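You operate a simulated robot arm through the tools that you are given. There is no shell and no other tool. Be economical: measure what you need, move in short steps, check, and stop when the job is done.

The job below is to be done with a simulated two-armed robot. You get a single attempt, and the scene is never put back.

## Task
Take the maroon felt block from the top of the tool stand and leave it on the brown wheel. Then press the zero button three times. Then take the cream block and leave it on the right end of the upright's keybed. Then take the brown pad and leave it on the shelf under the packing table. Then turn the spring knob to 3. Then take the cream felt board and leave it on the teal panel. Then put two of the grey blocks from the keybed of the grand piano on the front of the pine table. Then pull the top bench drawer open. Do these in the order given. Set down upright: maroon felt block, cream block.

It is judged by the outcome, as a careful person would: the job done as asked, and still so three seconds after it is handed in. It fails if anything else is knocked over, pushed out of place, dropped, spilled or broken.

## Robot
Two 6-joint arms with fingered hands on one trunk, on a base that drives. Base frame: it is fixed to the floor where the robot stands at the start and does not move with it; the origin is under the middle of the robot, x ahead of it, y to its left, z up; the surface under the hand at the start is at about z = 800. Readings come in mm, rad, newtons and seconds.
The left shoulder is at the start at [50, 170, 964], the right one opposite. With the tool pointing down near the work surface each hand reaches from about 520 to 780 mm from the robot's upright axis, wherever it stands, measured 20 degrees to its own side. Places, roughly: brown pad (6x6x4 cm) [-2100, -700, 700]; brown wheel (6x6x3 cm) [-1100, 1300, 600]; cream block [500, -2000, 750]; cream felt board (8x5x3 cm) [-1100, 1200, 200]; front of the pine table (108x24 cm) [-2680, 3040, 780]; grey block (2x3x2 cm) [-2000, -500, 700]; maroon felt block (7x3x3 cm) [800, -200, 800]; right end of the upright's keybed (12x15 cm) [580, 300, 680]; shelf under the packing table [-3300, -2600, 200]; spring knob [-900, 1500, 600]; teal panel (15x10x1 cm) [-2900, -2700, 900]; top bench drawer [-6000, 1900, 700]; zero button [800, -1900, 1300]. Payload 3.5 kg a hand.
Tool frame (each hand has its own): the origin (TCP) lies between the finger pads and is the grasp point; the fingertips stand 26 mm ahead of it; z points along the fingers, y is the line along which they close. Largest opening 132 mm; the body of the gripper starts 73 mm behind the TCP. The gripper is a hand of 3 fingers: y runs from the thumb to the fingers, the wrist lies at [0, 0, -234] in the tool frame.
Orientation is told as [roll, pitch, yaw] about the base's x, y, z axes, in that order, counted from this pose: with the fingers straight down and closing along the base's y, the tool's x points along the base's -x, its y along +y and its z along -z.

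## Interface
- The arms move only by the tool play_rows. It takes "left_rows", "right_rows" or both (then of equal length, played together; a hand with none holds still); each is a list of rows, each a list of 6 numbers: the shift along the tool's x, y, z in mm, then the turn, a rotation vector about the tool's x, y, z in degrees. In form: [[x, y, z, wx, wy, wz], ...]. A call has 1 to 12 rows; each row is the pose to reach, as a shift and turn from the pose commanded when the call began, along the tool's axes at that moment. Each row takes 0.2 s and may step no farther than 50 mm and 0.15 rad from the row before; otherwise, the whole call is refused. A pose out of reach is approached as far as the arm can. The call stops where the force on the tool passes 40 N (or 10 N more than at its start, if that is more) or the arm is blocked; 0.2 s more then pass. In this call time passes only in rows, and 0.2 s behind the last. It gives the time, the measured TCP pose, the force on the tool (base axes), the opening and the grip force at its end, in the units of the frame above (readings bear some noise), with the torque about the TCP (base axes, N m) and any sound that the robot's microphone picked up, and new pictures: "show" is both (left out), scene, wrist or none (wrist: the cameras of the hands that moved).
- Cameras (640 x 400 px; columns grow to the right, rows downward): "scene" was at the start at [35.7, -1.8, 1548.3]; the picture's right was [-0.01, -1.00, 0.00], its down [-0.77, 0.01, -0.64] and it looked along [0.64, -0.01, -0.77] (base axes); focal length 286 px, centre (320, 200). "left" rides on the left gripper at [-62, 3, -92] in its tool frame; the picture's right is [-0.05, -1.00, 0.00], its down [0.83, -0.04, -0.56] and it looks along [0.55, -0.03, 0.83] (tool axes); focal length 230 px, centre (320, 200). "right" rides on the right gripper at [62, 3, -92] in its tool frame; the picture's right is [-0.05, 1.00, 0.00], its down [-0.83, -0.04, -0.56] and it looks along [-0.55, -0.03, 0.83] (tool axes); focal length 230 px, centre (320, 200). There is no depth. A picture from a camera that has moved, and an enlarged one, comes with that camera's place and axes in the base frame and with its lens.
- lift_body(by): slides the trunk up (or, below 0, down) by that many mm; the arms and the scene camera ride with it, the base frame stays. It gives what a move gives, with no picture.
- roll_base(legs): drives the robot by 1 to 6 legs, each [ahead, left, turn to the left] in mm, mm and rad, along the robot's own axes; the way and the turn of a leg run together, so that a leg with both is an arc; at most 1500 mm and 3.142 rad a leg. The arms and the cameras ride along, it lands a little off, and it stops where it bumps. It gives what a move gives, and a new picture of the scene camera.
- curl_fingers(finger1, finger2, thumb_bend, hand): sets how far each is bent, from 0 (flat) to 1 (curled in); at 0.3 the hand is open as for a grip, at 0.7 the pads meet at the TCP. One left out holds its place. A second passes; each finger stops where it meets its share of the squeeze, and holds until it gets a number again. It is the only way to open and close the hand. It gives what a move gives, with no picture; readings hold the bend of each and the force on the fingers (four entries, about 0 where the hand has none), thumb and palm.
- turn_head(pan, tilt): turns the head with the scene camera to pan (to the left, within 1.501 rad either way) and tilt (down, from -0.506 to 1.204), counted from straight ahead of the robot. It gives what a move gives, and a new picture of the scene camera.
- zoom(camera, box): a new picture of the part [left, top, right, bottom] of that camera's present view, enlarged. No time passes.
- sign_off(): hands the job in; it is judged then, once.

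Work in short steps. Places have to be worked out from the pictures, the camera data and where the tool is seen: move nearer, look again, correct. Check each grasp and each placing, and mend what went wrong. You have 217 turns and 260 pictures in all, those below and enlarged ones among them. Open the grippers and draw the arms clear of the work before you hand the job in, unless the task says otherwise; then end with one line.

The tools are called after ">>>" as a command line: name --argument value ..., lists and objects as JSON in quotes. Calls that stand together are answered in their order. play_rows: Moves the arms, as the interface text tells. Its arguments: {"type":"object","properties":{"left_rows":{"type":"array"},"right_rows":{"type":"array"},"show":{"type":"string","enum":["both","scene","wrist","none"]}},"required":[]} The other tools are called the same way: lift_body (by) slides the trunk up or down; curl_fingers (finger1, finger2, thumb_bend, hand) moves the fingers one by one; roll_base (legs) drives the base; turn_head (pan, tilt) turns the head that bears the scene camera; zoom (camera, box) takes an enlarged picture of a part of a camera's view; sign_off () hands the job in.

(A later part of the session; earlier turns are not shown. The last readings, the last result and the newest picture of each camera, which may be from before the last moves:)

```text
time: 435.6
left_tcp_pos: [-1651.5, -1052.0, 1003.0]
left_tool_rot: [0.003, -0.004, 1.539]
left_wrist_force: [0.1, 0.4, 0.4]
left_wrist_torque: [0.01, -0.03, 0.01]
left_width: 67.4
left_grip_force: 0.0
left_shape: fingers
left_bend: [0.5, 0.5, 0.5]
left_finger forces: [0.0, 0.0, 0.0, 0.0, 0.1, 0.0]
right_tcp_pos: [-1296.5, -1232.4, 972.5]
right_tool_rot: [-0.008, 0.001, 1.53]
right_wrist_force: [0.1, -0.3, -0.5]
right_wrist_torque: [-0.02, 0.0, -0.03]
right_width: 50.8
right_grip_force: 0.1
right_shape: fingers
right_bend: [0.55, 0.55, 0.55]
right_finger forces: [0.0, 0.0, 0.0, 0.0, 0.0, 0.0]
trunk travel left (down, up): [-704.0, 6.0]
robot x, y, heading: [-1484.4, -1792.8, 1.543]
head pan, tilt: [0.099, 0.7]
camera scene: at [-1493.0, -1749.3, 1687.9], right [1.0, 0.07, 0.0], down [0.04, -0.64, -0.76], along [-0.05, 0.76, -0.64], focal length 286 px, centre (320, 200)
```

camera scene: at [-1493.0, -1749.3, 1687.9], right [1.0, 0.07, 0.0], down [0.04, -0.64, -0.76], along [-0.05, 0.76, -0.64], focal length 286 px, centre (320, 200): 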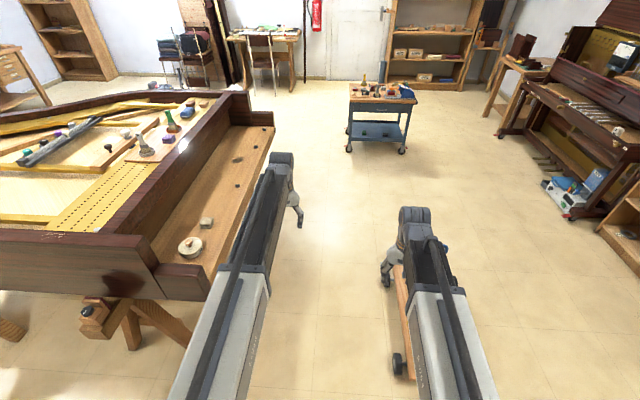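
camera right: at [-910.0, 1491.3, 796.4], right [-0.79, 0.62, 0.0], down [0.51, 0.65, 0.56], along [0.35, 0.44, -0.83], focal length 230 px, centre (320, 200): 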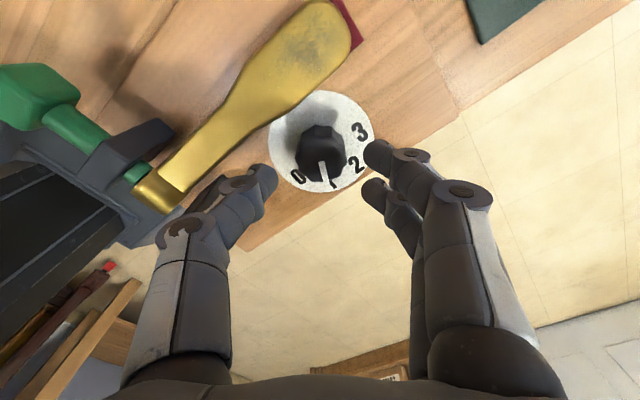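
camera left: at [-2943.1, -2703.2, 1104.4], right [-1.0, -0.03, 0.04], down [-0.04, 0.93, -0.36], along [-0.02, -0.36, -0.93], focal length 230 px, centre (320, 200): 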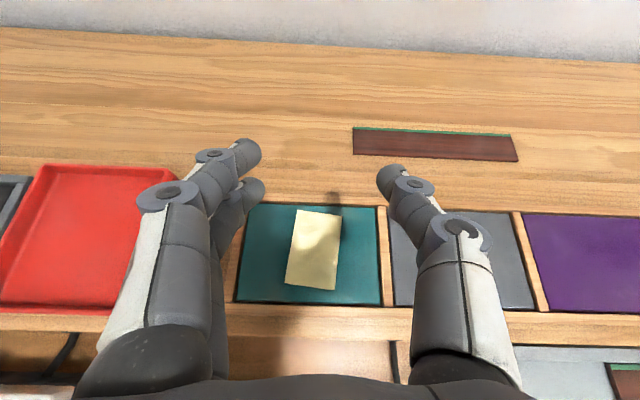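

I correct heading and drive north along the corridor, then turn to face the keybed.

>>> roll_base --legs '[[0, 0, 0.028], [0, 80, 0], [1500, 0, 0], [380, -60, 0], [0, 0, 1.571]]'

>>> turn_head --pan 0 --tilt 0.85

```text
time: 449.7
left_tcp_pos: [-2230.5, -62.9, 1004.3]
left_tool_rot: [0.003, -0.005, 3.08]
left_wrist_force: [-0.1, -0.4, 0.0]
left_wrist_torque: [0.01, 0.02, 0.0]
left_width: 67.3
left_grip_force: 0.1
left_shape: fingers
left_bend: [0.5, 0.5, 0.5]
left_finger forces: [0.1, 0.1, 0.0, 0.0, 0.0, 0.0]
right_tcp_pos: [-2036.4, 287.7, 971.8]
right_tool_rot: [-0.005, 0.001, 3.07]
right_wrist_force: [-0.6, -0.1, -0.8]
right_wrist_torque: [-0.02, -0.02, -0.03]
right_width: 50.6
right_grip_force: 0.1
right_shape: fingers
right_bend: [0.55, 0.55, 0.55]
right_finger forces: [0.0, 0.0, 0.0, 0.1, 0.0, 0.0]
trunk travel left (down, up): [-704.0, 6.0]
robot x, y, heading: [-1486.2, 84.3, 3.077]
head pan, tilt: [0.099, 0.7]
camera scene: at [-1529.4, 74.0, 1687.9], right [-0.04, 1.0, 0.0], down [0.64, 0.02, -0.76], along [-0.76, -0.03, -0.64], focal length 286 px, centre (320, 200)
```

scene: 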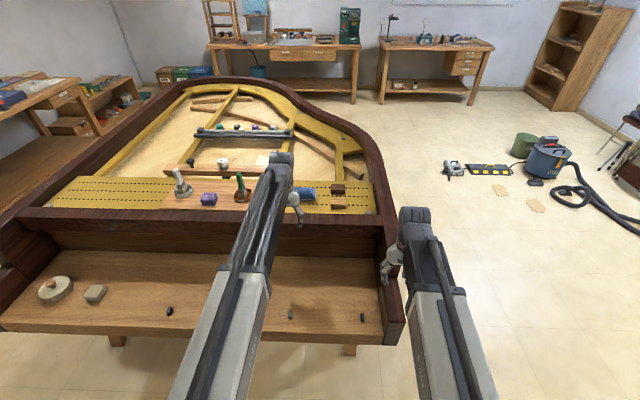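

```text
time: 450.4
left_tcp_pos: [-2231.2, -63.0, 1004.0]
left_tool_rot: [0.004, -0.003, 3.078]
left_wrist_force: [-1.7, 0.1, -0.1]
left_wrist_torque: [-0.01, -0.01, 0.0]
left_width: 67.0
left_grip_force: 0.1
left_shape: fingers
left_bend: [0.5, 0.5, 0.5]
left_finger forces: [0.0, 0.0, 0.1, 0.0, 0.0, 0.1]
right_tcp_pos: [-2036.7, 287.7, 972.5]
right_tool_rot: [-0.008, 0.002, 3.071]
right_wrist_force: [-0.5, 0.3, 0.8]
right_wrist_torque: [0.02, 0.03, -0.02]
right_width: 50.8
right_grip_force: 0.1
right_shape: fingers
right_bend: [0.55, 0.55, 0.55]
right_finger forces: [0.0, 0.1, 0.0, 0.0, 0.1, 0.1]
trunk travel left (down, up): [-704.0, 6.0]
robot x, y, heading: [-1484.4, 75.9, 3.082]
head pan, tilt: [0.0, 0.85]
camera scene: at [-1522.6, 82.1, 1675.6], right [0.06, 1.0, 0.0], down [0.75, -0.05, -0.66], along [-0.66, 0.04, -0.75], focal length 286 px, centre (320, 200)
```

scene: 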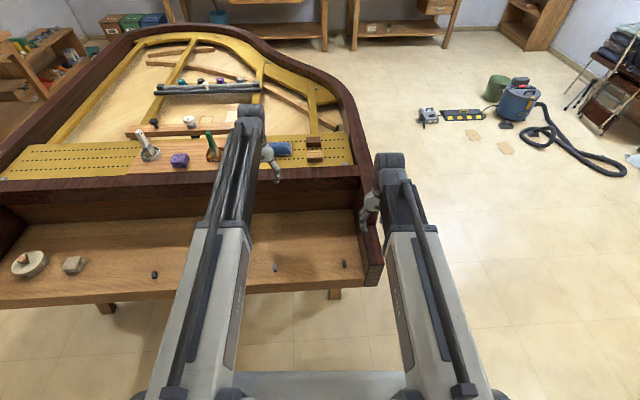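

Grey blocks at about [-2051, 208], [-2051, -57] and [-2049, -499]. I'll take the first with the right hand and the second with the left, so I bring both hands above them.

>>> roll_base --legs '[[0, 0, 0.06]]'

>>> play_rows --left_rows '[[43, -12, 0, 0, 0, 0], [86, -25, 0, 0, 0, 0], [129, -38, 0, 0, 0, 0], [168, -50, 0, 0, 0, 0]]' --right_rows '[[0, 12, 0, 0, 0, 0], [0, 24, 0, 0, 0, 0], [-2, 36, 0, 0, 0, 0], [-2, 46, 0, 0, 0, 0]]' --show "none"

>>> lift_body --by -180

>>> play_rows --left_rows '[[0, 0, 1, 0, 0, 0]]' --right_rows '[[0, 0, 1, 0, 0, 0]]' --show "wrist"

```text
time: 451.3
left_tcp_pos: [-2220.1, -110.5, 1003.5]
left_tool_rot: [0.003, -0.002, 3.141]
left_wrist_force: [-0.1, -1.1, -0.2]
left_wrist_torque: [0.07, -0.01, 0.01]
left_width: 67.1
left_grip_force: 0.2
left_shape: fingers
left_bend: [0.5, 0.5, 0.5]
left_finger forces: [0.1, 0.0, 0.0, 0.0, 0.0, 0.0]
right_tcp_pos: [-2049.7, 251.4, 972.6]
right_tool_rot: [-0.007, 0.003, 3.133]
right_wrist_force: [0.2, -0.8, 0.5]
right_wrist_torque: [0.03, 0.0, -0.01]
right_width: 50.7
right_grip_force: 0.1
right_shape: fingers
right_bend: [0.55, 0.55, 0.55]
right_finger forces: [0.1, 0.0, 0.0, 0.0, 0.0, 0.0]
trunk travel left (down, up): [-704.0, 6.0]
robot x, y, heading: [-1481.7, 81.8, 3.141]
head pan, tilt: [0.0, 0.85]
camera scene: at [-1522.6, 79.4, 1675.6], right [0.0, 1.0, 0.0], down [0.75, 0.0, -0.66], along [-0.66, 0.0, -0.75], focal length 286 px, centre (320, 200)
```

scene: 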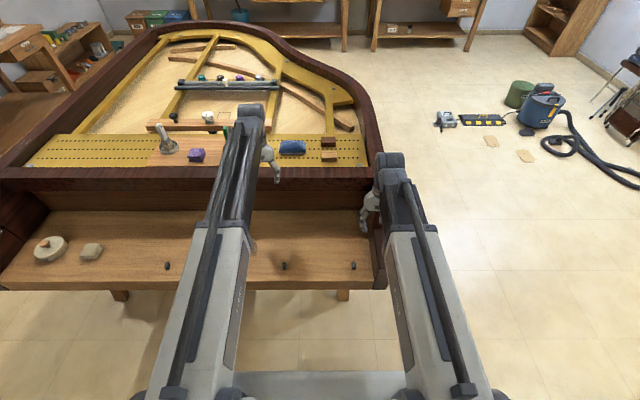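

```text
time: 452.3
left_tcp_pos: [-2049.7, -59.1, 1003.0]
left_tool_rot: [0.007, -0.002, 3.142]
left_wrist_force: [-0.3, -0.4, 0.2]
left_wrist_torque: [0.02, -0.05, 0.0]
left_width: 67.0
left_grip_force: 0.0
left_shape: fingers
left_bend: [0.5, 0.5, 0.5]
left_finger forces: [0.0, 0.1, 0.0, 0.0, 0.0, 0.0]
right_tcp_pos: [-2050.4, 205.6, 970.8]
right_tool_rot: [-0.007, 0.001, 3.133]
right_wrist_force: [-0.3, -0.2, 0.3]
right_wrist_torque: [0.01, 0.01, 0.01]
right_width: 50.3
right_grip_force: 0.0
right_shape: fingers
right_bend: [0.55, 0.55, 0.55]
right_finger forces: [0.0, 0.1, 0.0, 0.0, 0.1, 0.1]
trunk travel left (down, up): [-704.0, 6.0]
robot x, y, heading: [-1483.5, 82.8, 3.14]
head pan, tilt: [0.0, 0.85]
```

```text
time: 454.3
left_tcp_pos: [-2050.7, -59.5, 822.6]
left_tool_rot: [0.006, -0.003, 3.142]
left_wrist_force: [-0.5, 0.2, -0.6]
left_wrist_torque: [-0.05, 0.05, -0.01]
left_width: 67.2
left_grip_force: 0.1
left_shape: fingers
left_bend: [0.5, 0.5, 0.5]
left_finger forces: [0.0, 0.0, 0.0, 0.0, 0.0, 0.1]
right_tcp_pos: [-2050.8, 205.3, 791.5]
right_tool_rot: [-0.007, 0.001, 3.134]
right_wrist_force: [0.2, -0.5, -1.0]
right_wrist_torque: [0.0, 0.02, 0.0]
right_width: 50.7
right_grip_force: 0.1
right_shape: fingers
right_bend: [0.55, 0.55, 0.55]
right_finger forces: [0.0, 0.0, 0.1, 0.0, 0.0, 0.0]
trunk travel left (down, up): [-524.0, 186.0]
robot x, y, heading: [-1484.6, 82.7, 3.135]
head pan, tilt: [0.0, 0.85]
```

```text
time: 454.7
left_tcp_pos: [-2050.9, -59.5, 820.7]
left_tool_rot: [0.004, -0.004, 3.141]
left_wrist_force: [0.1, 0.7, 0.4]
left_wrist_torque: [-0.02, 0.01, -0.02]
left_width: 67.2
left_grip_force: 0.1
left_shape: fingers
left_bend: [0.5, 0.5, 0.5]
left_finger forces: [0.0, 0.0, 0.0, 0.0, 0.0, 0.1]
right_tcp_pos: [-2051.5, 205.2, 791.4]
right_tool_rot: [-0.009, 0.002, 3.134]
right_wrist_force: [-0.2, 0.5, 0.4]
right_wrist_torque: [0.02, 0.0, 0.0]
right_width: 50.6
right_grip_force: 0.0
right_shape: fingers
right_bend: [0.55, 0.55, 0.55]
right_finger forces: [0.1, 0.1, 0.0, 0.0, 0.0, 0.1]
trunk travel left (down, up): [-524.0, 186.0]
robot x, y, heading: [-1483.1, 78.7, 3.139]
head pan, tilt: [0.0, 0.85]
camera right: at [-1988.7, 201.5, 884.8], right [-0.06, -1.0, -0.01], down [-0.83, 0.05, 0.55], along [-0.55, 0.04, -0.83], focal length 230 px, centre (320, 200)
camera left: at [-2110.3, -62.6, 912.9], right [-0.05, 1.0, 0.0], down [0.83, 0.05, 0.55], along [0.55, 0.02, -0.83], focal length 230 px, centre (320, 200)
```

right: 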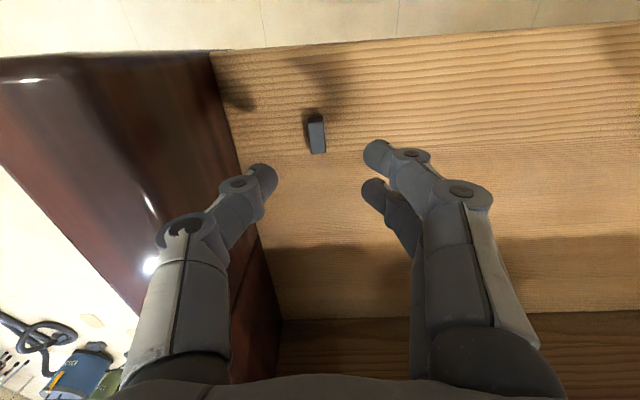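
left: 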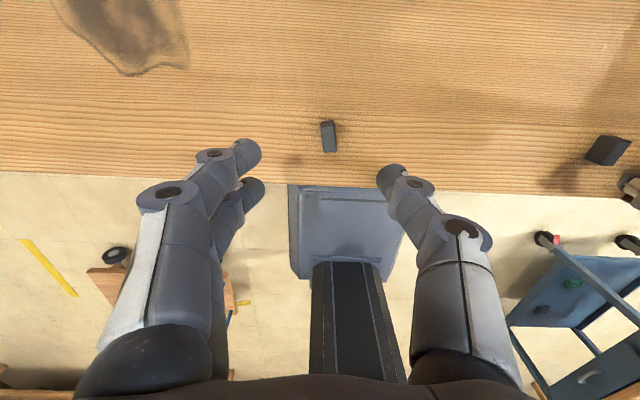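

Both blocks are close to centred. I narrow the left hand, fine-adjust, and lower both to just above the keybed.

>>> curl_fingers --hand "left" --finger1 0.55 --finger2 0.55 --thumb_bend 0.55

>>> play_rows --left_rows '[[8, -6, 30, 0, 0, 0], [8, -6, 60, 0, 0, 0], [8, -6, 85, 0, 0, 0]]' --right_rows '[[5, -3, 20, 0, 0, 0], [5, -3, 40, 0, 0, 0], [5, -3, 55, 0, 0, 0]]' --show "wrist"

```text
time: 455.7
left_tcp_pos: [-2050.1, -59.5, 820.9]
left_tool_rot: [0.006, -0.004, 3.141]
left_wrist_force: [-0.6, 0.3, 0.2]
left_wrist_torque: [0.01, 0.01, 0.01]
left_width: 51.8
left_grip_force: 0.1
left_shape: fingers
left_bend: [0.55, 0.55, 0.55]
left_finger forces: [0.1, 0.0, 0.1, 0.1, 0.0, 0.0]
right_tcp_pos: [-2050.4, 205.8, 791.2]
right_tool_rot: [-0.008, 0.001, 3.134]
right_wrist_force: [0.7, -0.4, 0.4]
right_wrist_torque: [-0.01, 0.02, -0.02]
right_width: 50.7
right_grip_force: 0.1
right_shape: fingers
right_bend: [0.55, 0.55, 0.55]
right_finger forces: [0.0, 0.0, 0.0, 0.1, 0.0, 0.0]
trunk travel left (down, up): [-524.0, 186.0]
robot x, y, heading: [-1481.0, 82.4, 3.141]
head pan, tilt: [0.0, 0.85]
```

```text
time: 456.5
left_tcp_pos: [-2041.3, -51.8, 736.2]
left_tool_rot: [0.003, -0.003, 3.142]
left_wrist_force: [0.0, 0.4, 0.8]
left_wrist_torque: [0.03, -0.01, -0.01]
left_width: 51.8
left_grip_force: 0.1
left_shape: fingers
left_bend: [0.55, 0.55, 0.55]
left_finger forces: [0.0, 0.0, 0.0, 0.1, 0.0, 0.1]
right_tcp_pos: [-2045.3, 210.7, 735.2]
right_tool_rot: [-0.007, 0.001, 3.134]
right_wrist_force: [-0.7, -0.5, -0.2]
right_wrist_torque: [0.03, 0.02, -0.02]
right_width: 50.3
right_grip_force: 0.1
right_shape: fingers
right_bend: [0.55, 0.55, 0.55]
right_finger forces: [0.1, 0.0, 0.0, 0.1, 0.0, 0.1]
trunk travel left (down, up): [-524.0, 186.0]
robot x, y, heading: [-1482.4, 80.8, 3.141]
head pan, tilt: [0.0, 0.85]
camera right: at [-1984.1, 206.6, 829.0], right [-0.06, -1.0, -0.01], down [-0.83, 0.05, 0.55], along [-0.55, 0.04, -0.83], focal length 230 px, centre (320, 200)
camera left: at [-2102.0, -55.6, 828.3], right [-0.05, 1.0, 0.0], down [0.83, 0.05, 0.55], along [0.55, 0.02, -0.83], focal length 230 px, centre (320, 200)
```

right: 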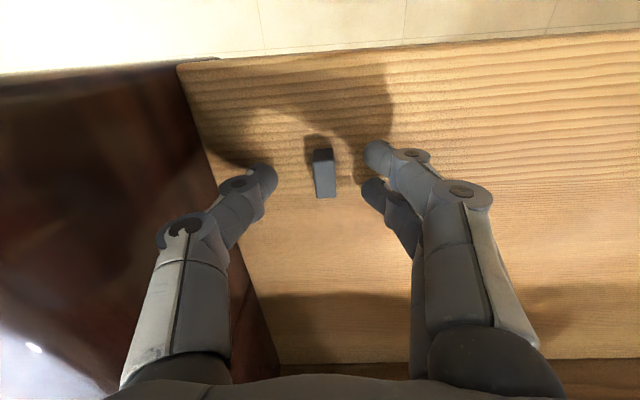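
left: 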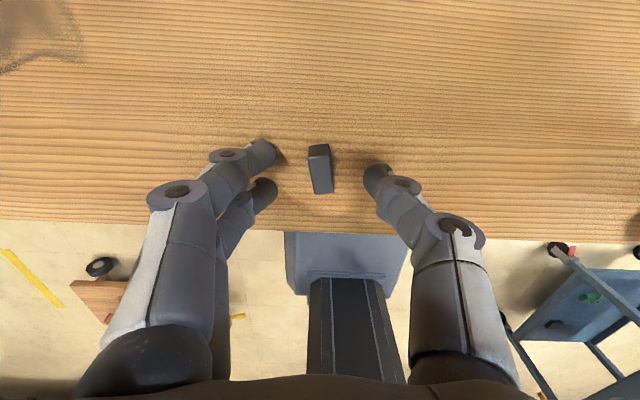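

Both centred. I lower 10 mm, close both hands, and lift.

>>> play_rows --left_rows '[[0, 0, 5, 0, 0, 0], [0, 0, 10, 0, 0, 0]]' --right_rows '[[0, 0, 5, 0, 0, 0], [0, 0, 10, 0, 0, 0]]' --show "none"

>>> curl_fingers --hand "left" --finger1 0.72 --finger2 0.72 --thumb_bend 0.72

>>> curl_fingers --hand "right" --finger1 0.72 --finger2 0.72 --thumb_bend 0.72

>>> play_rows --left_rows '[[0, 0, -20, 0, 0, 0], [0, 0, -50, 0, 0, 0], [0, 0, -80, 0, 0, 0]]' --right_rows '[[0, 0, -20, 0, 0, 0], [0, 0, -50, 0, 0, 0], [0, 0, -80, 0, 0, 0]]' --show "wrist"

```text
time: 457.1
left_tcp_pos: [-2041.6, -53.1, 733.0]
left_tool_rot: [0.003, -0.008, 3.142]
left_wrist_force: [3.9, 0.6, 15.8]
left_wrist_torque: [0.29, -0.18, -0.12]
left_width: 51.7
left_grip_force: 7.6
left_shape: fingers
left_bend: [0.55, 0.55, 0.55]
left_finger forces: [0.4, 3.2, 0.1, 0.0, 12.0, 0.1]
right_tcp_pos: [-2047.2, 209.4, 732.6]
right_tool_rot: [-0.005, -0.006, 3.134]
right_wrist_force: [4.7, 0.8, 22.6]
right_wrist_torque: [-0.17, -0.24, 0.08]
right_width: 50.4
right_grip_force: 10.8
right_shape: fingers
right_bend: [0.57, 0.57, 0.55]
right_finger forces: [9.2, 5.5, 0.0, 0.1, 7.4, 0.0]
trunk travel left (down, up): [-524.0, 186.0]
robot x, y, heading: [-1485.7, 81.4, 3.141]
head pan, tilt: [0.0, 0.85]
stopped in row 2 (right hand): the force on the tool passed its limit at 44 N (the readings are from after the stop); the commanded pose is now the measured one
```

```text
time: 457.6
left_tcp_pos: [-2042.2, -52.8, 730.9]
left_tool_rot: [0.004, -0.008, 3.142]
left_wrist_force: [0.8, 0.3, 0.1]
left_wrist_torque: [0.0, -0.03, 0.0]
left_width: 12.1
left_grip_force: 7.6
left_shape: fingers
left_bend: [0.7, 0.7, 0.69]
left_finger forces: [3.7, 3.4, 0.0, 0.1, 7.3, 0.0]
right_tcp_pos: [-2045.9, 208.1, 732.9]
right_tool_rot: [-0.007, -0.006, 3.133]
right_wrist_force: [4.0, 0.5, 21.7]
right_wrist_torque: [-0.18, -0.18, 0.03]
right_width: 50.5
right_grip_force: 11.4
right_shape: fingers
right_bend: [0.57, 0.57, 0.55]
right_finger forces: [9.4, 5.4, 0.0, 0.0, 7.8, 0.1]
trunk travel left (down, up): [-524.0, 186.0]
robot x, y, heading: [-1485.5, 78.0, 3.139]
head pan, tilt: [0.0, 0.85]
stopped (right hand): the force on the tool passed its limit at 41 N (the readings are from after the stop); the commanded pose is now the measured one
```

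```text
time: 458.6
left_tcp_pos: [-2042.4, -52.3, 729.7]
left_tool_rot: [0.003, -0.005, 3.144]
left_wrist_force: [0.8, 0.2, 0.3]
left_wrist_torque: [-0.02, -0.01, 0.02]
left_width: 11.9
left_grip_force: 7.1
left_shape: fingers
left_bend: [0.7, 0.7, 0.69]
left_finger forces: [3.8, 3.5, 0.1, 0.0, 7.5, 0.1]
right_tcp_pos: [-2047.4, 209.0, 730.8]
right_tool_rot: [-0.005, -0.002, 3.133]
right_wrist_force: [-0.6, 0.0, -0.3]
right_wrist_torque: [-0.01, -0.01, -0.01]
right_width: 12.5
right_grip_force: 7.2
right_shape: fingers
right_bend: [0.7, 0.7, 0.69]
right_finger forces: [3.7, 3.6, 0.0, 0.0, 7.3, 0.0]
trunk travel left (down, up): [-524.0, 186.0]
robot x, y, heading: [-1477.8, 79.0, 3.133]
head pan, tilt: [0.0, 0.85]
```

```text
time: 459.4
left_tcp_pos: [-2042.9, -55.1, 811.5]
left_tool_rot: [0.005, -0.005, 3.142]
left_wrist_force: [-0.2, -0.3, -0.5]
left_wrist_torque: [0.03, 0.0, -0.03]
left_width: 11.9
left_grip_force: 7.5
left_shape: fingers
left_bend: [0.7, 0.7, 0.69]
left_finger forces: [3.8, 3.5, 0.0, 0.0, 7.4, 0.1]
right_tcp_pos: [-2047.1, 209.9, 812.2]
right_tool_rot: [-0.005, -0.004, 3.133]
right_wrist_force: [0.4, -0.9, 0.1]
right_wrist_torque: [-0.01, 0.0, 0.01]
right_width: 12.5
right_grip_force: 7.2
right_shape: fingers
right_bend: [0.7, 0.7, 0.69]
right_finger forces: [3.7, 3.6, 0.1, 0.0, 7.4, 0.1]
trunk travel left (down, up): [-524.0, 186.0]
robot x, y, heading: [-1480.3, 82.7, 3.14]
head pan, tilt: [0.0, 0.85]
camera right: at [-1985.0, 205.6, 905.2], right [-0.06, -1.0, -0.01], down [-0.83, 0.05, 0.56], along [-0.56, 0.04, -0.83], focal length 230 px, centre (320, 200)
camera left: at [-2102.0, -58.1, 902.0], right [-0.05, 1.0, 0.0], down [0.83, 0.04, 0.55], along [0.55, 0.03, -0.83], focal length 230 px, centre (320, 200)
```

right: 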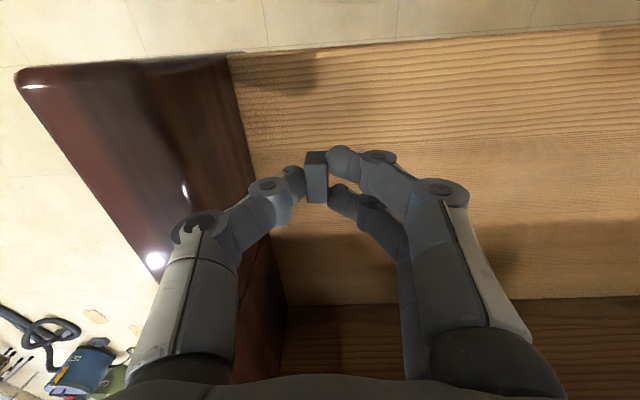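
left: 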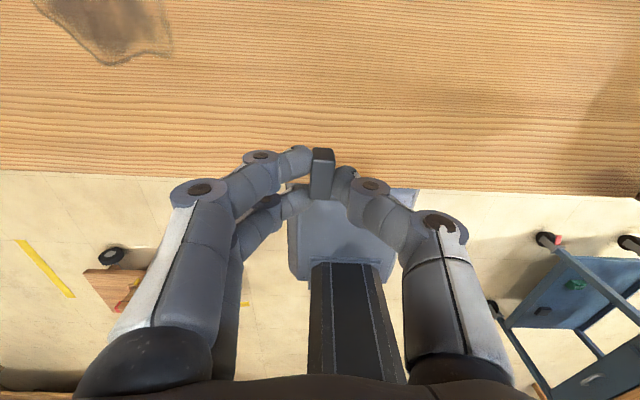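

Both grey blocks are held. I raise the trunk, go round the right end of the piano and head toward the pine table.

>>> lift_body --by 180

>>> roll_base --legs '[[0, -750, 0], [550, 0, 0], [0, 0, -1.571], [900, 0, 0]]'

>>> turn_head --pan 0.3 --tilt 0.6

```text
time: 461.4
left_tcp_pos: [-2042.0, -55.3, 990.5]
left_tool_rot: [0.002, -0.006, 3.141]
left_wrist_force: [0.2, 0.8, -0.6]
left_wrist_torque: [-0.02, -0.01, -0.01]
left_width: 11.9
left_grip_force: 6.9
left_shape: fingers
left_bend: [0.7, 0.7, 0.69]
left_finger forces: [3.8, 3.5, 0.0, 0.0, 7.4, 0.0]
right_tcp_pos: [-2048.6, 209.4, 991.5]
right_tool_rot: [-0.006, -0.004, 3.133]
right_wrist_force: [0.0, -0.4, -0.9]
right_wrist_torque: [-0.02, -0.01, 0.04]
right_width: 12.1
right_grip_force: 7.5
right_shape: fingers
right_bend: [0.7, 0.7, 0.69]
right_finger forces: [3.7, 3.6, 0.0, 0.0, 7.5, 0.1]
trunk travel left (down, up): [-704.0, 6.0]
robot x, y, heading: [-1482.1, 81.6, 3.139]
head pan, tilt: [0.0, 0.85]
```

```text
time: 465.4
left_tcp_pos: [-2038.5, 700.2, 989.8]
left_tool_rot: [0.004, -0.006, 3.117]
left_wrist_force: [0.0, -0.9, -0.2]
left_wrist_torque: [0.03, 0.04, 0.03]
left_width: 11.7
left_grip_force: 7.0
left_shape: fingers
left_bend: [0.7, 0.7, 0.69]
left_finger forces: [3.7, 3.6, 0.0, 0.0, 7.4, 0.1]
right_tcp_pos: [-2037.2, 966.7, 991.7]
right_tool_rot: [-0.008, -0.005, 3.109]
right_wrist_force: [-0.7, -0.8, -0.7]
right_wrist_torque: [0.03, 0.0, -0.05]
right_width: 12.6
right_grip_force: 7.3
right_shape: fingers
right_bend: [0.7, 0.7, 0.69]
right_finger forces: [3.7, 3.6, 0.0, 0.0, 7.2, 0.0]
trunk travel left (down, up): [-704.0, 6.0]
robot x, y, heading: [-1477.9, 824.7, 3.117]
head pan, tilt: [0.0, 0.85]
stopped in leg 1: the robot was blocked; the commanded pose is now the measured one
camera scene: at [-1515.5, 822.4, 1675.6], right [0.02, 1.0, 0.0], down [0.75, -0.02, -0.66], along [-0.66, 0.02, -0.75], focal length 286 px, centre (320, 200)
```

scene: 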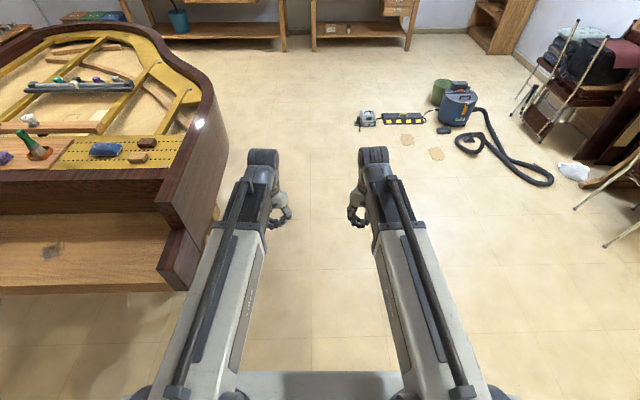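

```text
time: 466.2
left_tcp_pos: [-2038.6, 702.0, 990.2]
left_tool_rot: [0.003, -0.004, 3.117]
left_wrist_force: [-0.5, 0.2, -0.7]
left_wrist_torque: [-0.01, 0.01, -0.01]
left_width: 12.2
left_grip_force: 7.9
left_shape: fingers
left_bend: [0.7, 0.7, 0.69]
left_finger forces: [3.8, 3.5, 0.0, 0.0, 7.4, 0.1]
right_tcp_pos: [-2037.0, 965.8, 992.2]
right_tool_rot: [-0.007, -0.002, 3.107]
right_wrist_force: [-0.3, 0.7, -1.1]
right_wrist_torque: [-0.02, -0.03, 0.01]
right_width: 12.1
right_grip_force: 7.0
right_shape: fingers
right_bend: [0.7, 0.7, 0.69]
right_finger forces: [3.7, 3.4, 0.1, 0.1, 7.4, 0.0]
trunk travel left (down, up): [-704.0, 6.0]
robot x, y, heading: [-1475.4, 824.4, 3.113]
head pan, tilt: [0.3, 0.6]
camera scene: at [-1522.2, 797.9, 1696.4], right [-0.27, 0.96, 0.0], down [0.54, 0.15, -0.82], along [-0.79, -0.22, -0.57], focal length 286 px, centre (320, 200)
```

scene: 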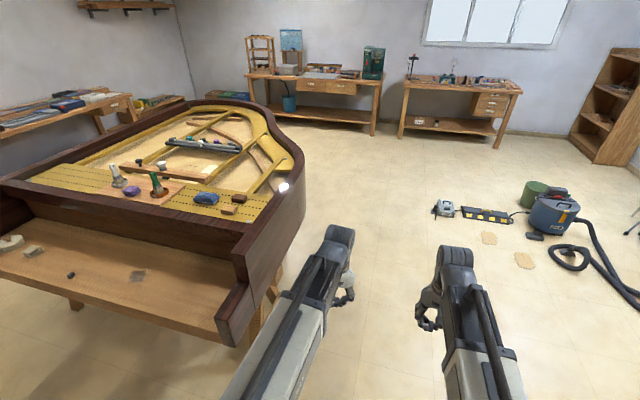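

The base touched the cart's corner at y≈1100. I move off it right away and check the cart.

>>> roll_base --legs '[[0, 80, 0.025], [350, 0, 0]]'

>>> turn_head --pan -1.5 --tilt 0.75

```text
time: 469.2
left_tcp_pos: [-2395.8, 608.7, 990.1]
left_tool_rot: [0.003, -0.004, 3.138]
left_wrist_force: [0.1, 0.6, -0.4]
left_wrist_torque: [0.0, -0.03, 0.02]
left_width: 11.8
left_grip_force: 7.5
left_shape: fingers
left_bend: [0.7, 0.7, 0.69]
left_finger forces: [3.6, 3.5, 0.0, 0.0, 7.4, 0.0]
right_tcp_pos: [-2401.2, 874.1, 991.7]
right_tool_rot: [-0.008, -0.002, 3.128]
right_wrist_force: [0.1, 0.2, -0.4]
right_wrist_torque: [0.01, 0.0, 0.0]
right_width: 12.2
right_grip_force: 7.8
right_shape: fingers
right_bend: [0.7, 0.7, 0.69]
right_finger forces: [3.7, 3.5, 0.1, 0.0, 7.3, 0.1]
trunk travel left (down, up): [-704.0, 6.0]
robot x, y, heading: [-1838.3, 741.8, 3.134]
head pan, tilt: [0.3, 0.6]
camera scene: at [-1883.2, 715.8, 1696.4], right [-0.29, 0.96, 0.0], down [0.54, 0.17, -0.82], along [-0.79, -0.24, -0.57], focal length 286 px, centre (320, 200)
```

scene: 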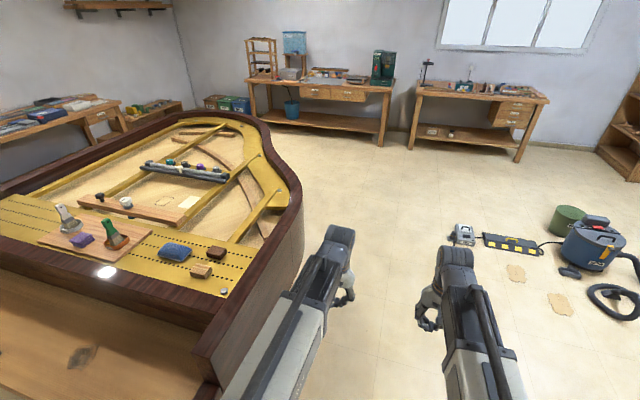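

```text
time: 471.0
left_tcp_pos: [-2396.1, 609.2, 991.1]
left_tool_rot: [0.003, -0.007, 3.138]
left_wrist_force: [-0.4, -0.3, -0.4]
left_wrist_torque: [0.01, 0.01, 0.02]
left_width: 11.9
left_grip_force: 7.0
left_shape: fingers
left_bend: [0.7, 0.7, 0.69]
left_finger forces: [3.7, 3.4, 0.0, 0.1, 7.3, 0.0]
right_tcp_pos: [-2401.2, 874.0, 991.2]
right_tool_rot: [-0.007, -0.004, 3.128]
right_wrist_force: [0.3, 0.7, -0.8]
right_wrist_torque: [0.02, -0.02, 0.03]
right_width: 12.2
right_grip_force: 7.6
right_shape: fingers
right_bend: [0.7, 0.7, 0.69]
right_finger forces: [3.7, 3.5, 0.0, 0.1, 7.4, 0.0]
trunk travel left (down, up): [-704.0, 6.0]
robot x, y, heading: [-1839.2, 741.8, 3.14]
head pan, tilt: [-1.499, 0.75]
camera scene: at [-1803.4, 824.3, 1683.6], right [1.0, 0.07, 0.0], down [0.05, -0.68, -0.73], along [-0.05, 0.73, -0.68], focal length 286 px, centre (320, 200)
```

scene: 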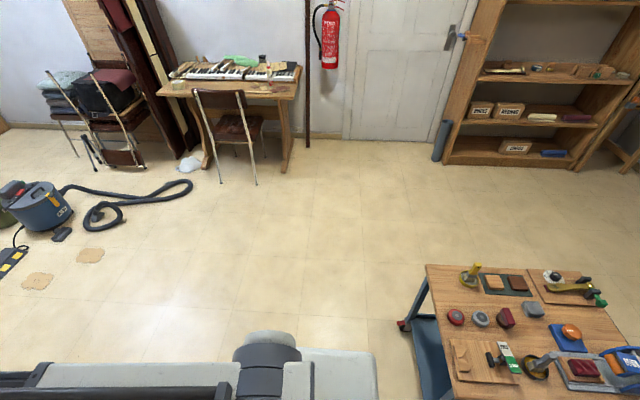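

The cart reads unchanged. The pine table's front edge is at y≈2920; a chair stands at x -2870..-2530, so I'll use the right part of the strip. I drive there with the robot at about (-2300, 2380).

>>> roll_base --legs '[[240, -50, 0], [0, 0, -1.571], [1300, 0, 0], [0, 220, 0]]'

>>> turn_head --pan 0.1 --tilt 0.75

```text
time: 484.1
left_tcp_pos: [-2458.7, 2653.9, 990.9]
left_tool_rot: [0.004, -0.005, 1.582]
left_wrist_force: [0.1, -0.6, -0.9]
left_wrist_torque: [0.0, -0.03, 0.01]
left_width: 11.6
left_grip_force: 6.7
left_shape: fingers
left_bend: [0.7, 0.7, 0.69]
left_finger forces: [3.5, 2.9, 0.0, 0.1, 6.8, 0.0]
right_tcp_pos: [-2194.3, 2663.6, 991.5]
right_tool_rot: [-0.008, -0.004, 1.576]
right_wrist_force: [0.5, 0.9, -0.9]
right_wrist_torque: [-0.01, -0.01, -0.02]
right_width: 11.9
right_grip_force: 6.8
right_shape: fingers
right_bend: [0.7, 0.7, 0.69]
right_finger forces: [3.7, 3.5, 0.0, 0.0, 7.2, 0.0]
trunk travel left (down, up): [-704.0, 6.0]
robot x, y, heading: [-2317.0, 2093.3, 1.586]
head pan, tilt: [-1.499, 0.75]
camera scene: at [-2234.3, 2062.5, 1683.7], right [0.08, -1.0, 0.0], down [-0.68, -0.06, -0.73], along [0.73, 0.06, -0.68], focal length 286 px, centre (320, 200)
```

scene: 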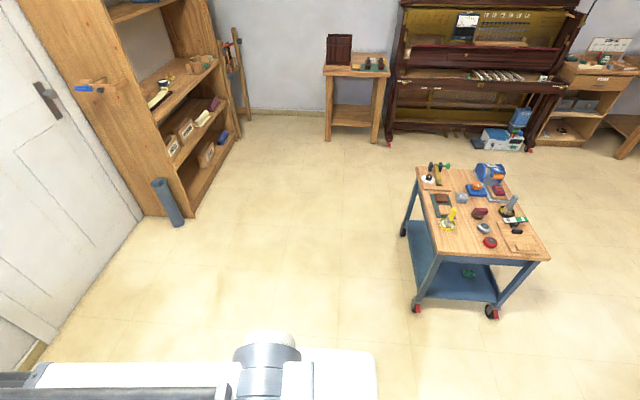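

```text
time: 485.8
left_tcp_pos: [-2457.3, 2654.6, 989.6]
left_tool_rot: [0.004, -0.006, 1.582]
left_wrist_force: [-0.5, 0.4, -0.5]
left_wrist_torque: [-0.02, 0.02, -0.02]
left_width: 11.8
left_grip_force: 6.7
left_shape: fingers
left_bend: [0.7, 0.7, 0.69]
left_finger forces: [3.5, 3.1, 0.1, 0.0, 6.7, 0.0]
right_tcp_pos: [-2193.4, 2662.1, 991.6]
right_tool_rot: [-0.003, -0.003, 1.576]
right_wrist_force: [0.2, 0.4, -0.2]
right_wrist_torque: [-0.01, 0.02, 0.01]
right_width: 12.3
right_grip_force: 7.0
right_shape: fingers
right_bend: [0.7, 0.7, 0.69]
right_finger forces: [3.5, 3.7, 0.1, 0.0, 7.3, 0.0]
trunk travel left (down, up): [-704.0, 6.0]
robot x, y, heading: [-2319.9, 2092.8, 1.588]
head pan, tilt: [0.099, 0.75]
camera scene: at [-2324.8, 2137.8, 1683.6], right [0.99, 0.11, 0.0], down [0.08, -0.68, -0.73], along [-0.08, 0.73, -0.68], focal length 286 px, centre (320, 200)
```

scene: 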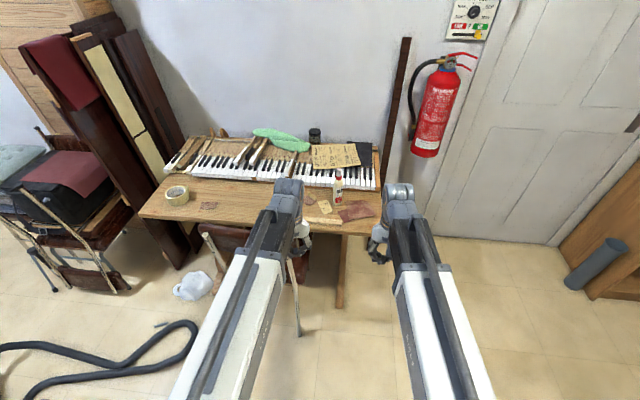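

The strip has some cards and a glue bottle on it. I move forward 300 mm and look down with both wrist cameras for free spots.

>>> roll_base --legs '[[290, 0, -0.012]]'

>>> play_rows --left_rows '[[-20, 0, 20, 0, 0, 0]]' --right_rows '[[-20, 0, 20, 0, 0, 0]]' --show "wrist"

```text
time: 487.7
left_tcp_pos: [-2450.8, 2944.3, 989.5]
left_tool_rot: [0.003, -0.004, 1.567]
left_wrist_force: [0.2, -0.1, -0.9]
left_wrist_torque: [-0.02, 0.04, -0.03]
left_width: 11.6
left_grip_force: 6.8
left_shape: fingers
left_bend: [0.7, 0.7, 0.69]
left_finger forces: [3.4, 3.0, 0.1, 0.1, 6.7, 0.0]
right_tcp_pos: [-2186.4, 2949.2, 991.0]
right_tool_rot: [-0.005, -0.005, 1.558]
right_wrist_force: [-0.4, -1.5, -1.0]
right_wrist_torque: [-0.02, -0.04, -0.03]
right_width: 12.3
right_grip_force: 7.4
right_shape: fingers
right_bend: [0.7, 0.7, 0.69]
right_finger forces: [3.7, 3.6, 0.1, 0.1, 7.3, 0.0]
trunk travel left (down, up): [-704.0, 6.0]
robot x, y, heading: [-2318.4, 2386.0, 1.569]
head pan, tilt: [0.099, 0.75]
camera scene: at [-2325.7, 2426.3, 1683.6], right [1.0, 0.1, 0.0], down [0.07, -0.68, -0.73], along [-0.07, 0.73, -0.68], focal length 286 px, centre (320, 200)
```

scene: 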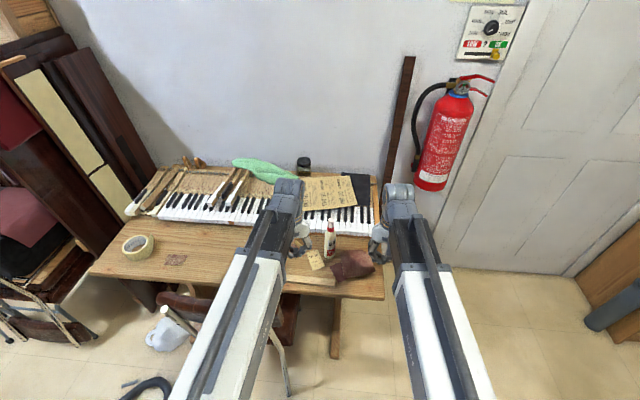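

```text
time: 488.1
left_tcp_pos: [-2452.8, 2965.2, 969.7]
left_tool_rot: [0.004, -0.005, 1.567]
left_wrist_force: [-0.2, -0.4, -0.4]
left_wrist_torque: [-0.04, 0.03, -0.01]
left_width: 11.5
left_grip_force: 6.7
left_shape: fingers
left_bend: [0.7, 0.7, 0.69]
left_finger forces: [3.5, 3.0, 0.0, 0.0, 6.7, 0.0]
right_tcp_pos: [-2186.8, 2967.9, 972.0]
right_tool_rot: [-0.006, -0.003, 1.561]
right_wrist_force: [0.2, -0.2, -0.1]
right_wrist_torque: [0.01, 0.0, -0.02]
right_width: 12.1
right_grip_force: 7.0
right_shape: fingers
right_bend: [0.7, 0.7, 0.69]
right_finger forces: [3.6, 3.6, 0.0, 0.0, 7.4, 0.0]
trunk travel left (down, up): [-704.0, 6.0]
robot x, y, heading: [-2314.9, 2384.9, 1.568]
head pan, tilt: [0.099, 0.75]
camera right: at [-2188.8, 2907.1, 1065.0], right [-1.0, 0.06, -0.01], down [0.05, 0.83, 0.56], along [0.04, 0.56, -0.83], focal length 230 px, centre (320, 200)
camera left: at [-2452.7, 3026.0, 1060.5], right [1.0, 0.05, 0.0], down [0.04, -0.83, 0.55], along [0.02, -0.55, -0.83], focal length 230 px, centre (320, 200)
```

right: 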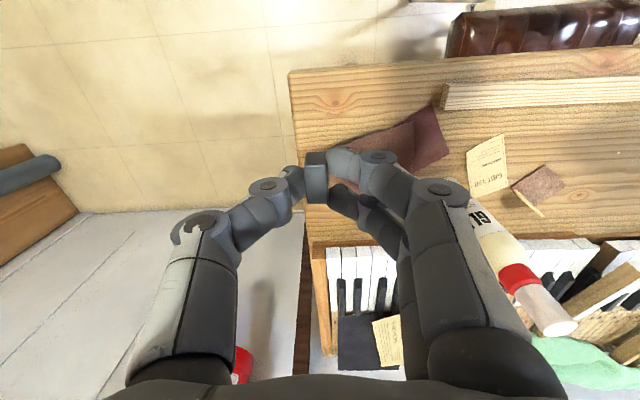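
left: 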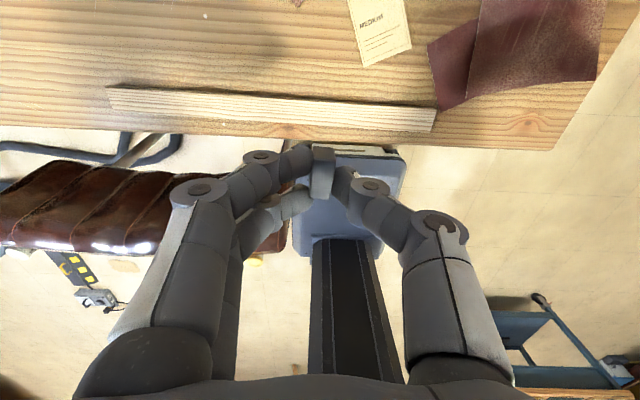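

There is a free patch around x -2700..-2440, y 3000..3100, behind a loose wooden stick and left of the cards. I put the left block there at ≈(-2545, 3025).

>>> play_rows --left_rows '[[-20, 30, 0, 0, 0, 0], [-40, 60, 10, 0, 0, 0], [-60, 92, 30, 0, 0, 0], [-60, 92, 75, 0, 0, 0], [-60, 92, 120, 0, 0, 0]]' --show "wrist"

```text
time: 489.3
left_tcp_pos: [-2542.1, 3022.8, 854.8]
left_tool_rot: [0.004, -0.006, 1.567]
left_wrist_force: [-0.2, 0.3, -1.3]
left_wrist_torque: [-0.02, -0.03, 0.0]
left_width: 11.6
left_grip_force: 6.8
left_shape: fingers
left_bend: [0.7, 0.71, 0.69]
left_finger forces: [3.6, 2.9, 0.0, 0.0, 6.6, 0.0]
right_tcp_pos: [-2184.9, 2967.9, 972.4]
right_tool_rot: [-0.008, -0.003, 1.562]
right_wrist_force: [-0.1, -0.1, -1.6]
right_wrist_torque: [0.02, -0.01, 0.01]
right_width: 12.3
right_grip_force: 7.7
right_shape: fingers
right_bend: [0.7, 0.7, 0.69]
right_finger forces: [3.5, 3.5, 0.0, 0.1, 7.2, 0.0]
trunk travel left (down, up): [-704.0, 6.0]
robot x, y, heading: [-2313.8, 2381.5, 1.57]
head pan, tilt: [0.099, 0.75]
camera left: at [-2543.9, 3082.4, 945.6], right [1.0, 0.05, 0.0], down [0.04, -0.83, 0.55], along [0.02, -0.55, -0.83], focal length 230 px, centre (320, 200)
```

left: 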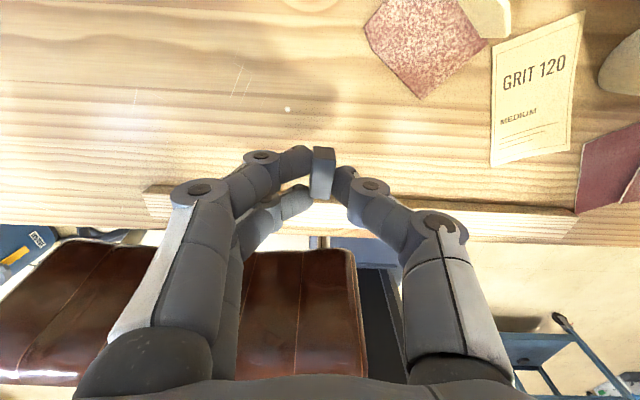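

The spot is free, with ~17 mm to the stick. I lower to contact.

>>> play_rows --left_rows '[[-4, 0, 15, 0, 0, 0], [-4, 0, 28, 0, 0, 0]]' --show "none"

>>> play_rows --left_rows '[[0, 0, 5, 0, 0, 0]]' --show "none"

>>> play_rows --left_rows '[[0, 0, 4, 0, 0, 0]]' --show "none"

```text
time: 489.9
left_tcp_pos: [-2544.2, 3026.2, 826.2]
left_tool_rot: [0.004, -0.006, 1.568]
left_wrist_force: [-0.3, 0.5, 0.2]
left_wrist_torque: [-0.01, 0.03, -0.02]
left_width: 11.5
left_grip_force: 6.2
left_shape: fingers
left_bend: [0.7, 0.71, 0.69]
left_finger forces: [3.4, 2.9, 0.0, 0.0, 6.7, 0.1]
right_tcp_pos: [-2185.1, 2966.8, 972.0]
right_tool_rot: [-0.007, -0.004, 1.561]
right_wrist_force: [-0.1, -0.8, -0.1]
right_wrist_torque: [0.01, 0.01, 0.03]
right_width: 12.3
right_grip_force: 7.3
right_shape: fingers
right_bend: [0.7, 0.7, 0.69]
right_finger forces: [3.6, 3.6, 0.1, 0.1, 7.2, 0.0]
trunk travel left (down, up): [-704.0, 6.0]
robot x, y, heading: [-2315.1, 2382.2, 1.565]
head pan, tilt: [0.099, 0.75]
```

```text
time: 490.3
left_tcp_pos: [-2544.2, 3026.1, 821.5]
left_tool_rot: [0.003, -0.006, 1.568]
left_wrist_force: [-0.6, 0.9, -0.6]
left_wrist_torque: [-0.01, -0.02, -0.01]
left_width: 11.8
left_grip_force: 6.8
left_shape: fingers
left_bend: [0.7, 0.71, 0.69]
left_finger forces: [3.4, 2.9, 0.0, 0.0, 6.6, 0.0]
right_tcp_pos: [-2185.8, 2968.0, 972.1]
right_tool_rot: [-0.006, -0.003, 1.562]
right_wrist_force: [-0.3, 0.2, 0.3]
right_wrist_torque: [0.0, 0.0, 0.0]
right_width: 12.0
right_grip_force: 6.7
right_shape: fingers
right_bend: [0.7, 0.7, 0.69]
right_finger forces: [3.6, 3.7, 0.0, 0.0, 7.3, 0.0]
trunk travel left (down, up): [-704.0, 6.0]
robot x, y, heading: [-2317.6, 2381.3, 1.569]
head pan, tilt: [0.099, 0.75]
```

```text
time: 490.7
left_tcp_pos: [-2544.3, 3028.4, 815.4]
left_tool_rot: [0.003, -0.004, 1.568]
left_wrist_force: [-0.2, 0.2, -0.7]
left_wrist_torque: [0.0, 0.04, 0.05]
left_width: 11.7
left_grip_force: 6.4
left_shape: fingers
left_bend: [0.7, 0.71, 0.69]
left_finger forces: [3.3, 2.9, 0.0, 0.0, 6.6, 0.1]
right_tcp_pos: [-2185.1, 2967.5, 971.8]
right_tool_rot: [-0.007, -0.004, 1.559]
right_wrist_force: [0.7, 0.3, -0.3]
right_wrist_torque: [0.02, 0.02, 0.01]
right_width: 12.5
right_grip_force: 7.3
right_shape: fingers
right_bend: [0.7, 0.7, 0.69]
right_finger forces: [3.6, 3.6, 0.0, 0.0, 7.4, 0.0]
trunk travel left (down, up): [-704.0, 6.0]
robot x, y, heading: [-2320.6, 2381.6, 1.572]
head pan, tilt: [0.099, 0.75]
```

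>>> play_rows --left_rows '[[0, 0, 4, 0, 0, 0]]' --show "none"

>>> play_rows --left_rows '[[0, 0, 4, 0, 0, 0]]' --show "none"

>>> play_rows --left_rows '[[0, 0, 4, 0, 0, 0]]' --show "none"

```text
time: 491.1
left_tcp_pos: [-2542.9, 3028.6, 810.3]
left_tool_rot: [0.004, -0.006, 1.569]
left_wrist_force: [0.0, 0.3, -0.1]
left_wrist_torque: [-0.04, 0.01, 0.0]
left_width: 11.8
left_grip_force: 6.5
left_shape: fingers
left_bend: [0.7, 0.71, 0.69]
left_finger forces: [3.4, 3.0, 0.0, 0.0, 6.6, 0.0]
right_tcp_pos: [-2185.7, 2967.8, 971.9]
right_tool_rot: [-0.005, -0.002, 1.559]
right_wrist_force: [0.9, 0.6, 0.8]
right_wrist_torque: [0.04, -0.01, -0.03]
right_width: 12.1
right_grip_force: 7.1
right_shape: fingers
right_bend: [0.7, 0.7, 0.69]
right_finger forces: [3.6, 3.6, 0.0, 0.0, 7.3, 0.0]
trunk travel left (down, up): [-704.0, 6.0]
robot x, y, heading: [-2317.2, 2385.0, 1.572]
head pan, tilt: [0.099, 0.75]
```

```text
time: 491.5
left_tcp_pos: [-2543.4, 3027.4, 808.5]
left_tool_rot: [0.003, -0.008, 1.567]
left_wrist_force: [1.1, -0.5, 12.2]
left_wrist_torque: [-0.03, -0.12, 0.03]
left_width: 11.0
left_grip_force: 10.7
left_shape: fingers
left_bend: [0.71, 0.71, 0.69]
left_finger forces: [4.5, 3.8, 0.0, 0.0, 13.3, 0.0]
right_tcp_pos: [-2185.0, 2967.1, 971.8]
right_tool_rot: [-0.006, -0.003, 1.561]
right_wrist_force: [-0.2, -0.6, 0.2]
right_wrist_torque: [0.0, -0.03, 0.01]
right_width: 12.1
right_grip_force: 7.5
right_shape: fingers
right_bend: [0.7, 0.7, 0.69]
right_finger forces: [3.6, 3.6, 0.0, 0.0, 7.3, 0.0]
trunk travel left (down, up): [-704.0, 6.0]
robot x, y, heading: [-2313.4, 2383.9, 1.571]
head pan, tilt: [0.099, 0.75]
```

```text
time: 491.9
left_tcp_pos: [-2541.5, 3026.8, 807.3]
left_tool_rot: [0.007, -0.011, 1.568]
left_wrist_force: [1.1, 1.2, 33.2]
left_wrist_torque: [-0.01, -0.27, 0.07]
left_width: 11.1
left_grip_force: 21.4
left_shape: fingers
left_bend: [0.71, 0.71, 0.71]
left_finger forces: [6.5, 7.4, 0.1, 0.0, 28.4, 0.1]
right_tcp_pos: [-2185.1, 2964.7, 974.7]
right_tool_rot: [-0.005, -0.006, 1.559]
right_wrist_force: [0.0, 0.3, -0.6]
right_wrist_torque: [-0.02, 0.01, 0.01]
right_width: 12.3
right_grip_force: 6.4
right_shape: fingers
right_bend: [0.7, 0.7, 0.69]
right_finger forces: [3.7, 3.6, 0.0, 0.0, 7.3, 0.0]
trunk travel left (down, up): [-704.0, 6.0]
robot x, y, heading: [-2314.7, 2385.4, 1.571]
head pan, tilt: [0.099, 0.75]
```

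Contact at TCP z≈809. I ease up, open gently and rise.

>>> play_rows --left_rows '[[0, 0, -5, 0, 0, 0]]' --show "none"

>>> curl_fingers --hand "left" --finger1 0.58 --finger2 0.58 --thumb_bend 0.58

>>> play_rows --left_rows '[[0, 0, -40, 0, 0, 0], [0, 0, -85, 0, 0, 0], [0, 0, -130, 0, 0, 0], [0, 0, -170, 0, 0, 0]]' --show "wrist"

```text
time: 492.3
left_tcp_pos: [-2541.7, 3027.7, 807.4]
left_tool_rot: [0.004, -0.005, 1.567]
left_wrist_force: [1.2, 2.7, 11.5]
left_wrist_torque: [0.09, -0.09, 0.05]
left_width: 11.2
left_grip_force: 11.3
left_shape: fingers
left_bend: [0.71, 0.71, 0.71]
left_finger forces: [4.4, 3.6, 0.0, 0.0, 13.9, 0.0]
right_tcp_pos: [-2184.4, 2966.8, 971.8]
right_tool_rot: [-0.006, -0.004, 1.559]
right_wrist_force: [1.0, 0.4, -0.6]
right_wrist_torque: [0.0, 0.0, 0.0]
right_width: 12.1
right_grip_force: 7.2
right_shape: fingers
right_bend: [0.7, 0.7, 0.69]
right_finger forces: [3.6, 3.6, 0.0, 0.0, 7.4, 0.0]
trunk travel left (down, up): [-704.0, 6.0]
robot x, y, heading: [-2313.4, 2383.3, 1.564]
head pan, tilt: [0.099, 0.75]
```

```text
time: 493.3
left_tcp_pos: [-2542.4, 3028.1, 809.8]
left_tool_rot: [0.005, -0.01, 1.569]
left_wrist_force: [-0.9, -0.4, 33.8]
left_wrist_torque: [-0.06, 0.17, 0.0]
left_width: 25.9
left_grip_force: 16.5
left_shape: fingers
left_bend: [0.63, 0.63, 0.62]
left_finger forces: [9.1, 10.2, 0.0, 0.1, 14.3, 0.0]
right_tcp_pos: [-2184.1, 2965.1, 972.6]
right_tool_rot: [-0.006, -0.005, 1.561]
right_wrist_force: [-0.5, 0.2, -0.5]
right_wrist_torque: [-0.02, -0.05, -0.02]
right_width: 12.1
right_grip_force: 7.0
right_shape: fingers
right_bend: [0.7, 0.7, 0.69]
right_finger forces: [3.6, 3.6, 0.0, 0.0, 7.4, 0.1]
trunk travel left (down, up): [-704.0, 6.0]
robot x, y, heading: [-2317.2, 2380.4, 1.568]
head pan, tilt: [0.099, 0.75]
```

```text
time: 494.3
left_tcp_pos: [-2540.3, 3026.4, 977.9]
left_tool_rot: [0.002, -0.004, 1.568]
left_wrist_force: [0.1, -0.5, -0.1]
left_wrist_torque: [0.0, 0.01, 0.03]
left_width: 43.9
left_grip_force: 0.0
left_shape: fingers
left_bend: [0.57, 0.57, 0.57]
left_finger forces: [0.1, 0.0, 0.1, 0.0, 0.0, 0.0]
right_tcp_pos: [-2184.8, 2967.3, 972.4]
right_tool_rot: [-0.006, -0.004, 1.559]
right_wrist_force: [-0.3, 0.3, -0.3]
right_wrist_torque: [0.01, 0.01, -0.02]
right_width: 11.9
right_grip_force: 7.6
right_shape: fingers
right_bend: [0.7, 0.7, 0.69]
right_finger forces: [3.6, 3.6, 0.0, 0.0, 7.4, 0.1]
trunk travel left (down, up): [-704.0, 6.0]
robot x, y, heading: [-2317.8, 2380.4, 1.571]
head pan, tilt: [0.099, 0.75]
camera left: at [-2542.6, 3086.7, 1068.6], right [1.0, 0.05, 0.0], down [0.04, -0.83, 0.55], along [0.02, -0.55, -0.83], focal length 230 px, centre (320, 200)
```

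left: 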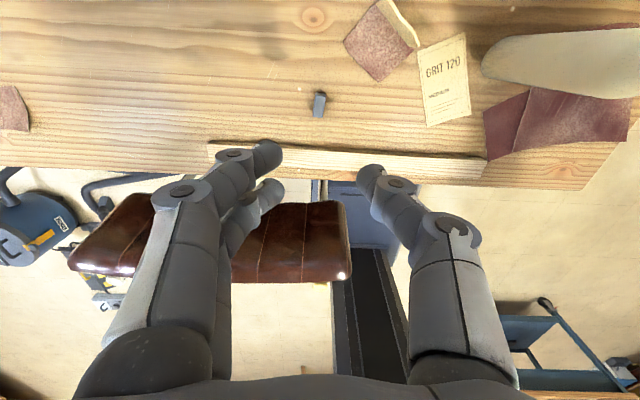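

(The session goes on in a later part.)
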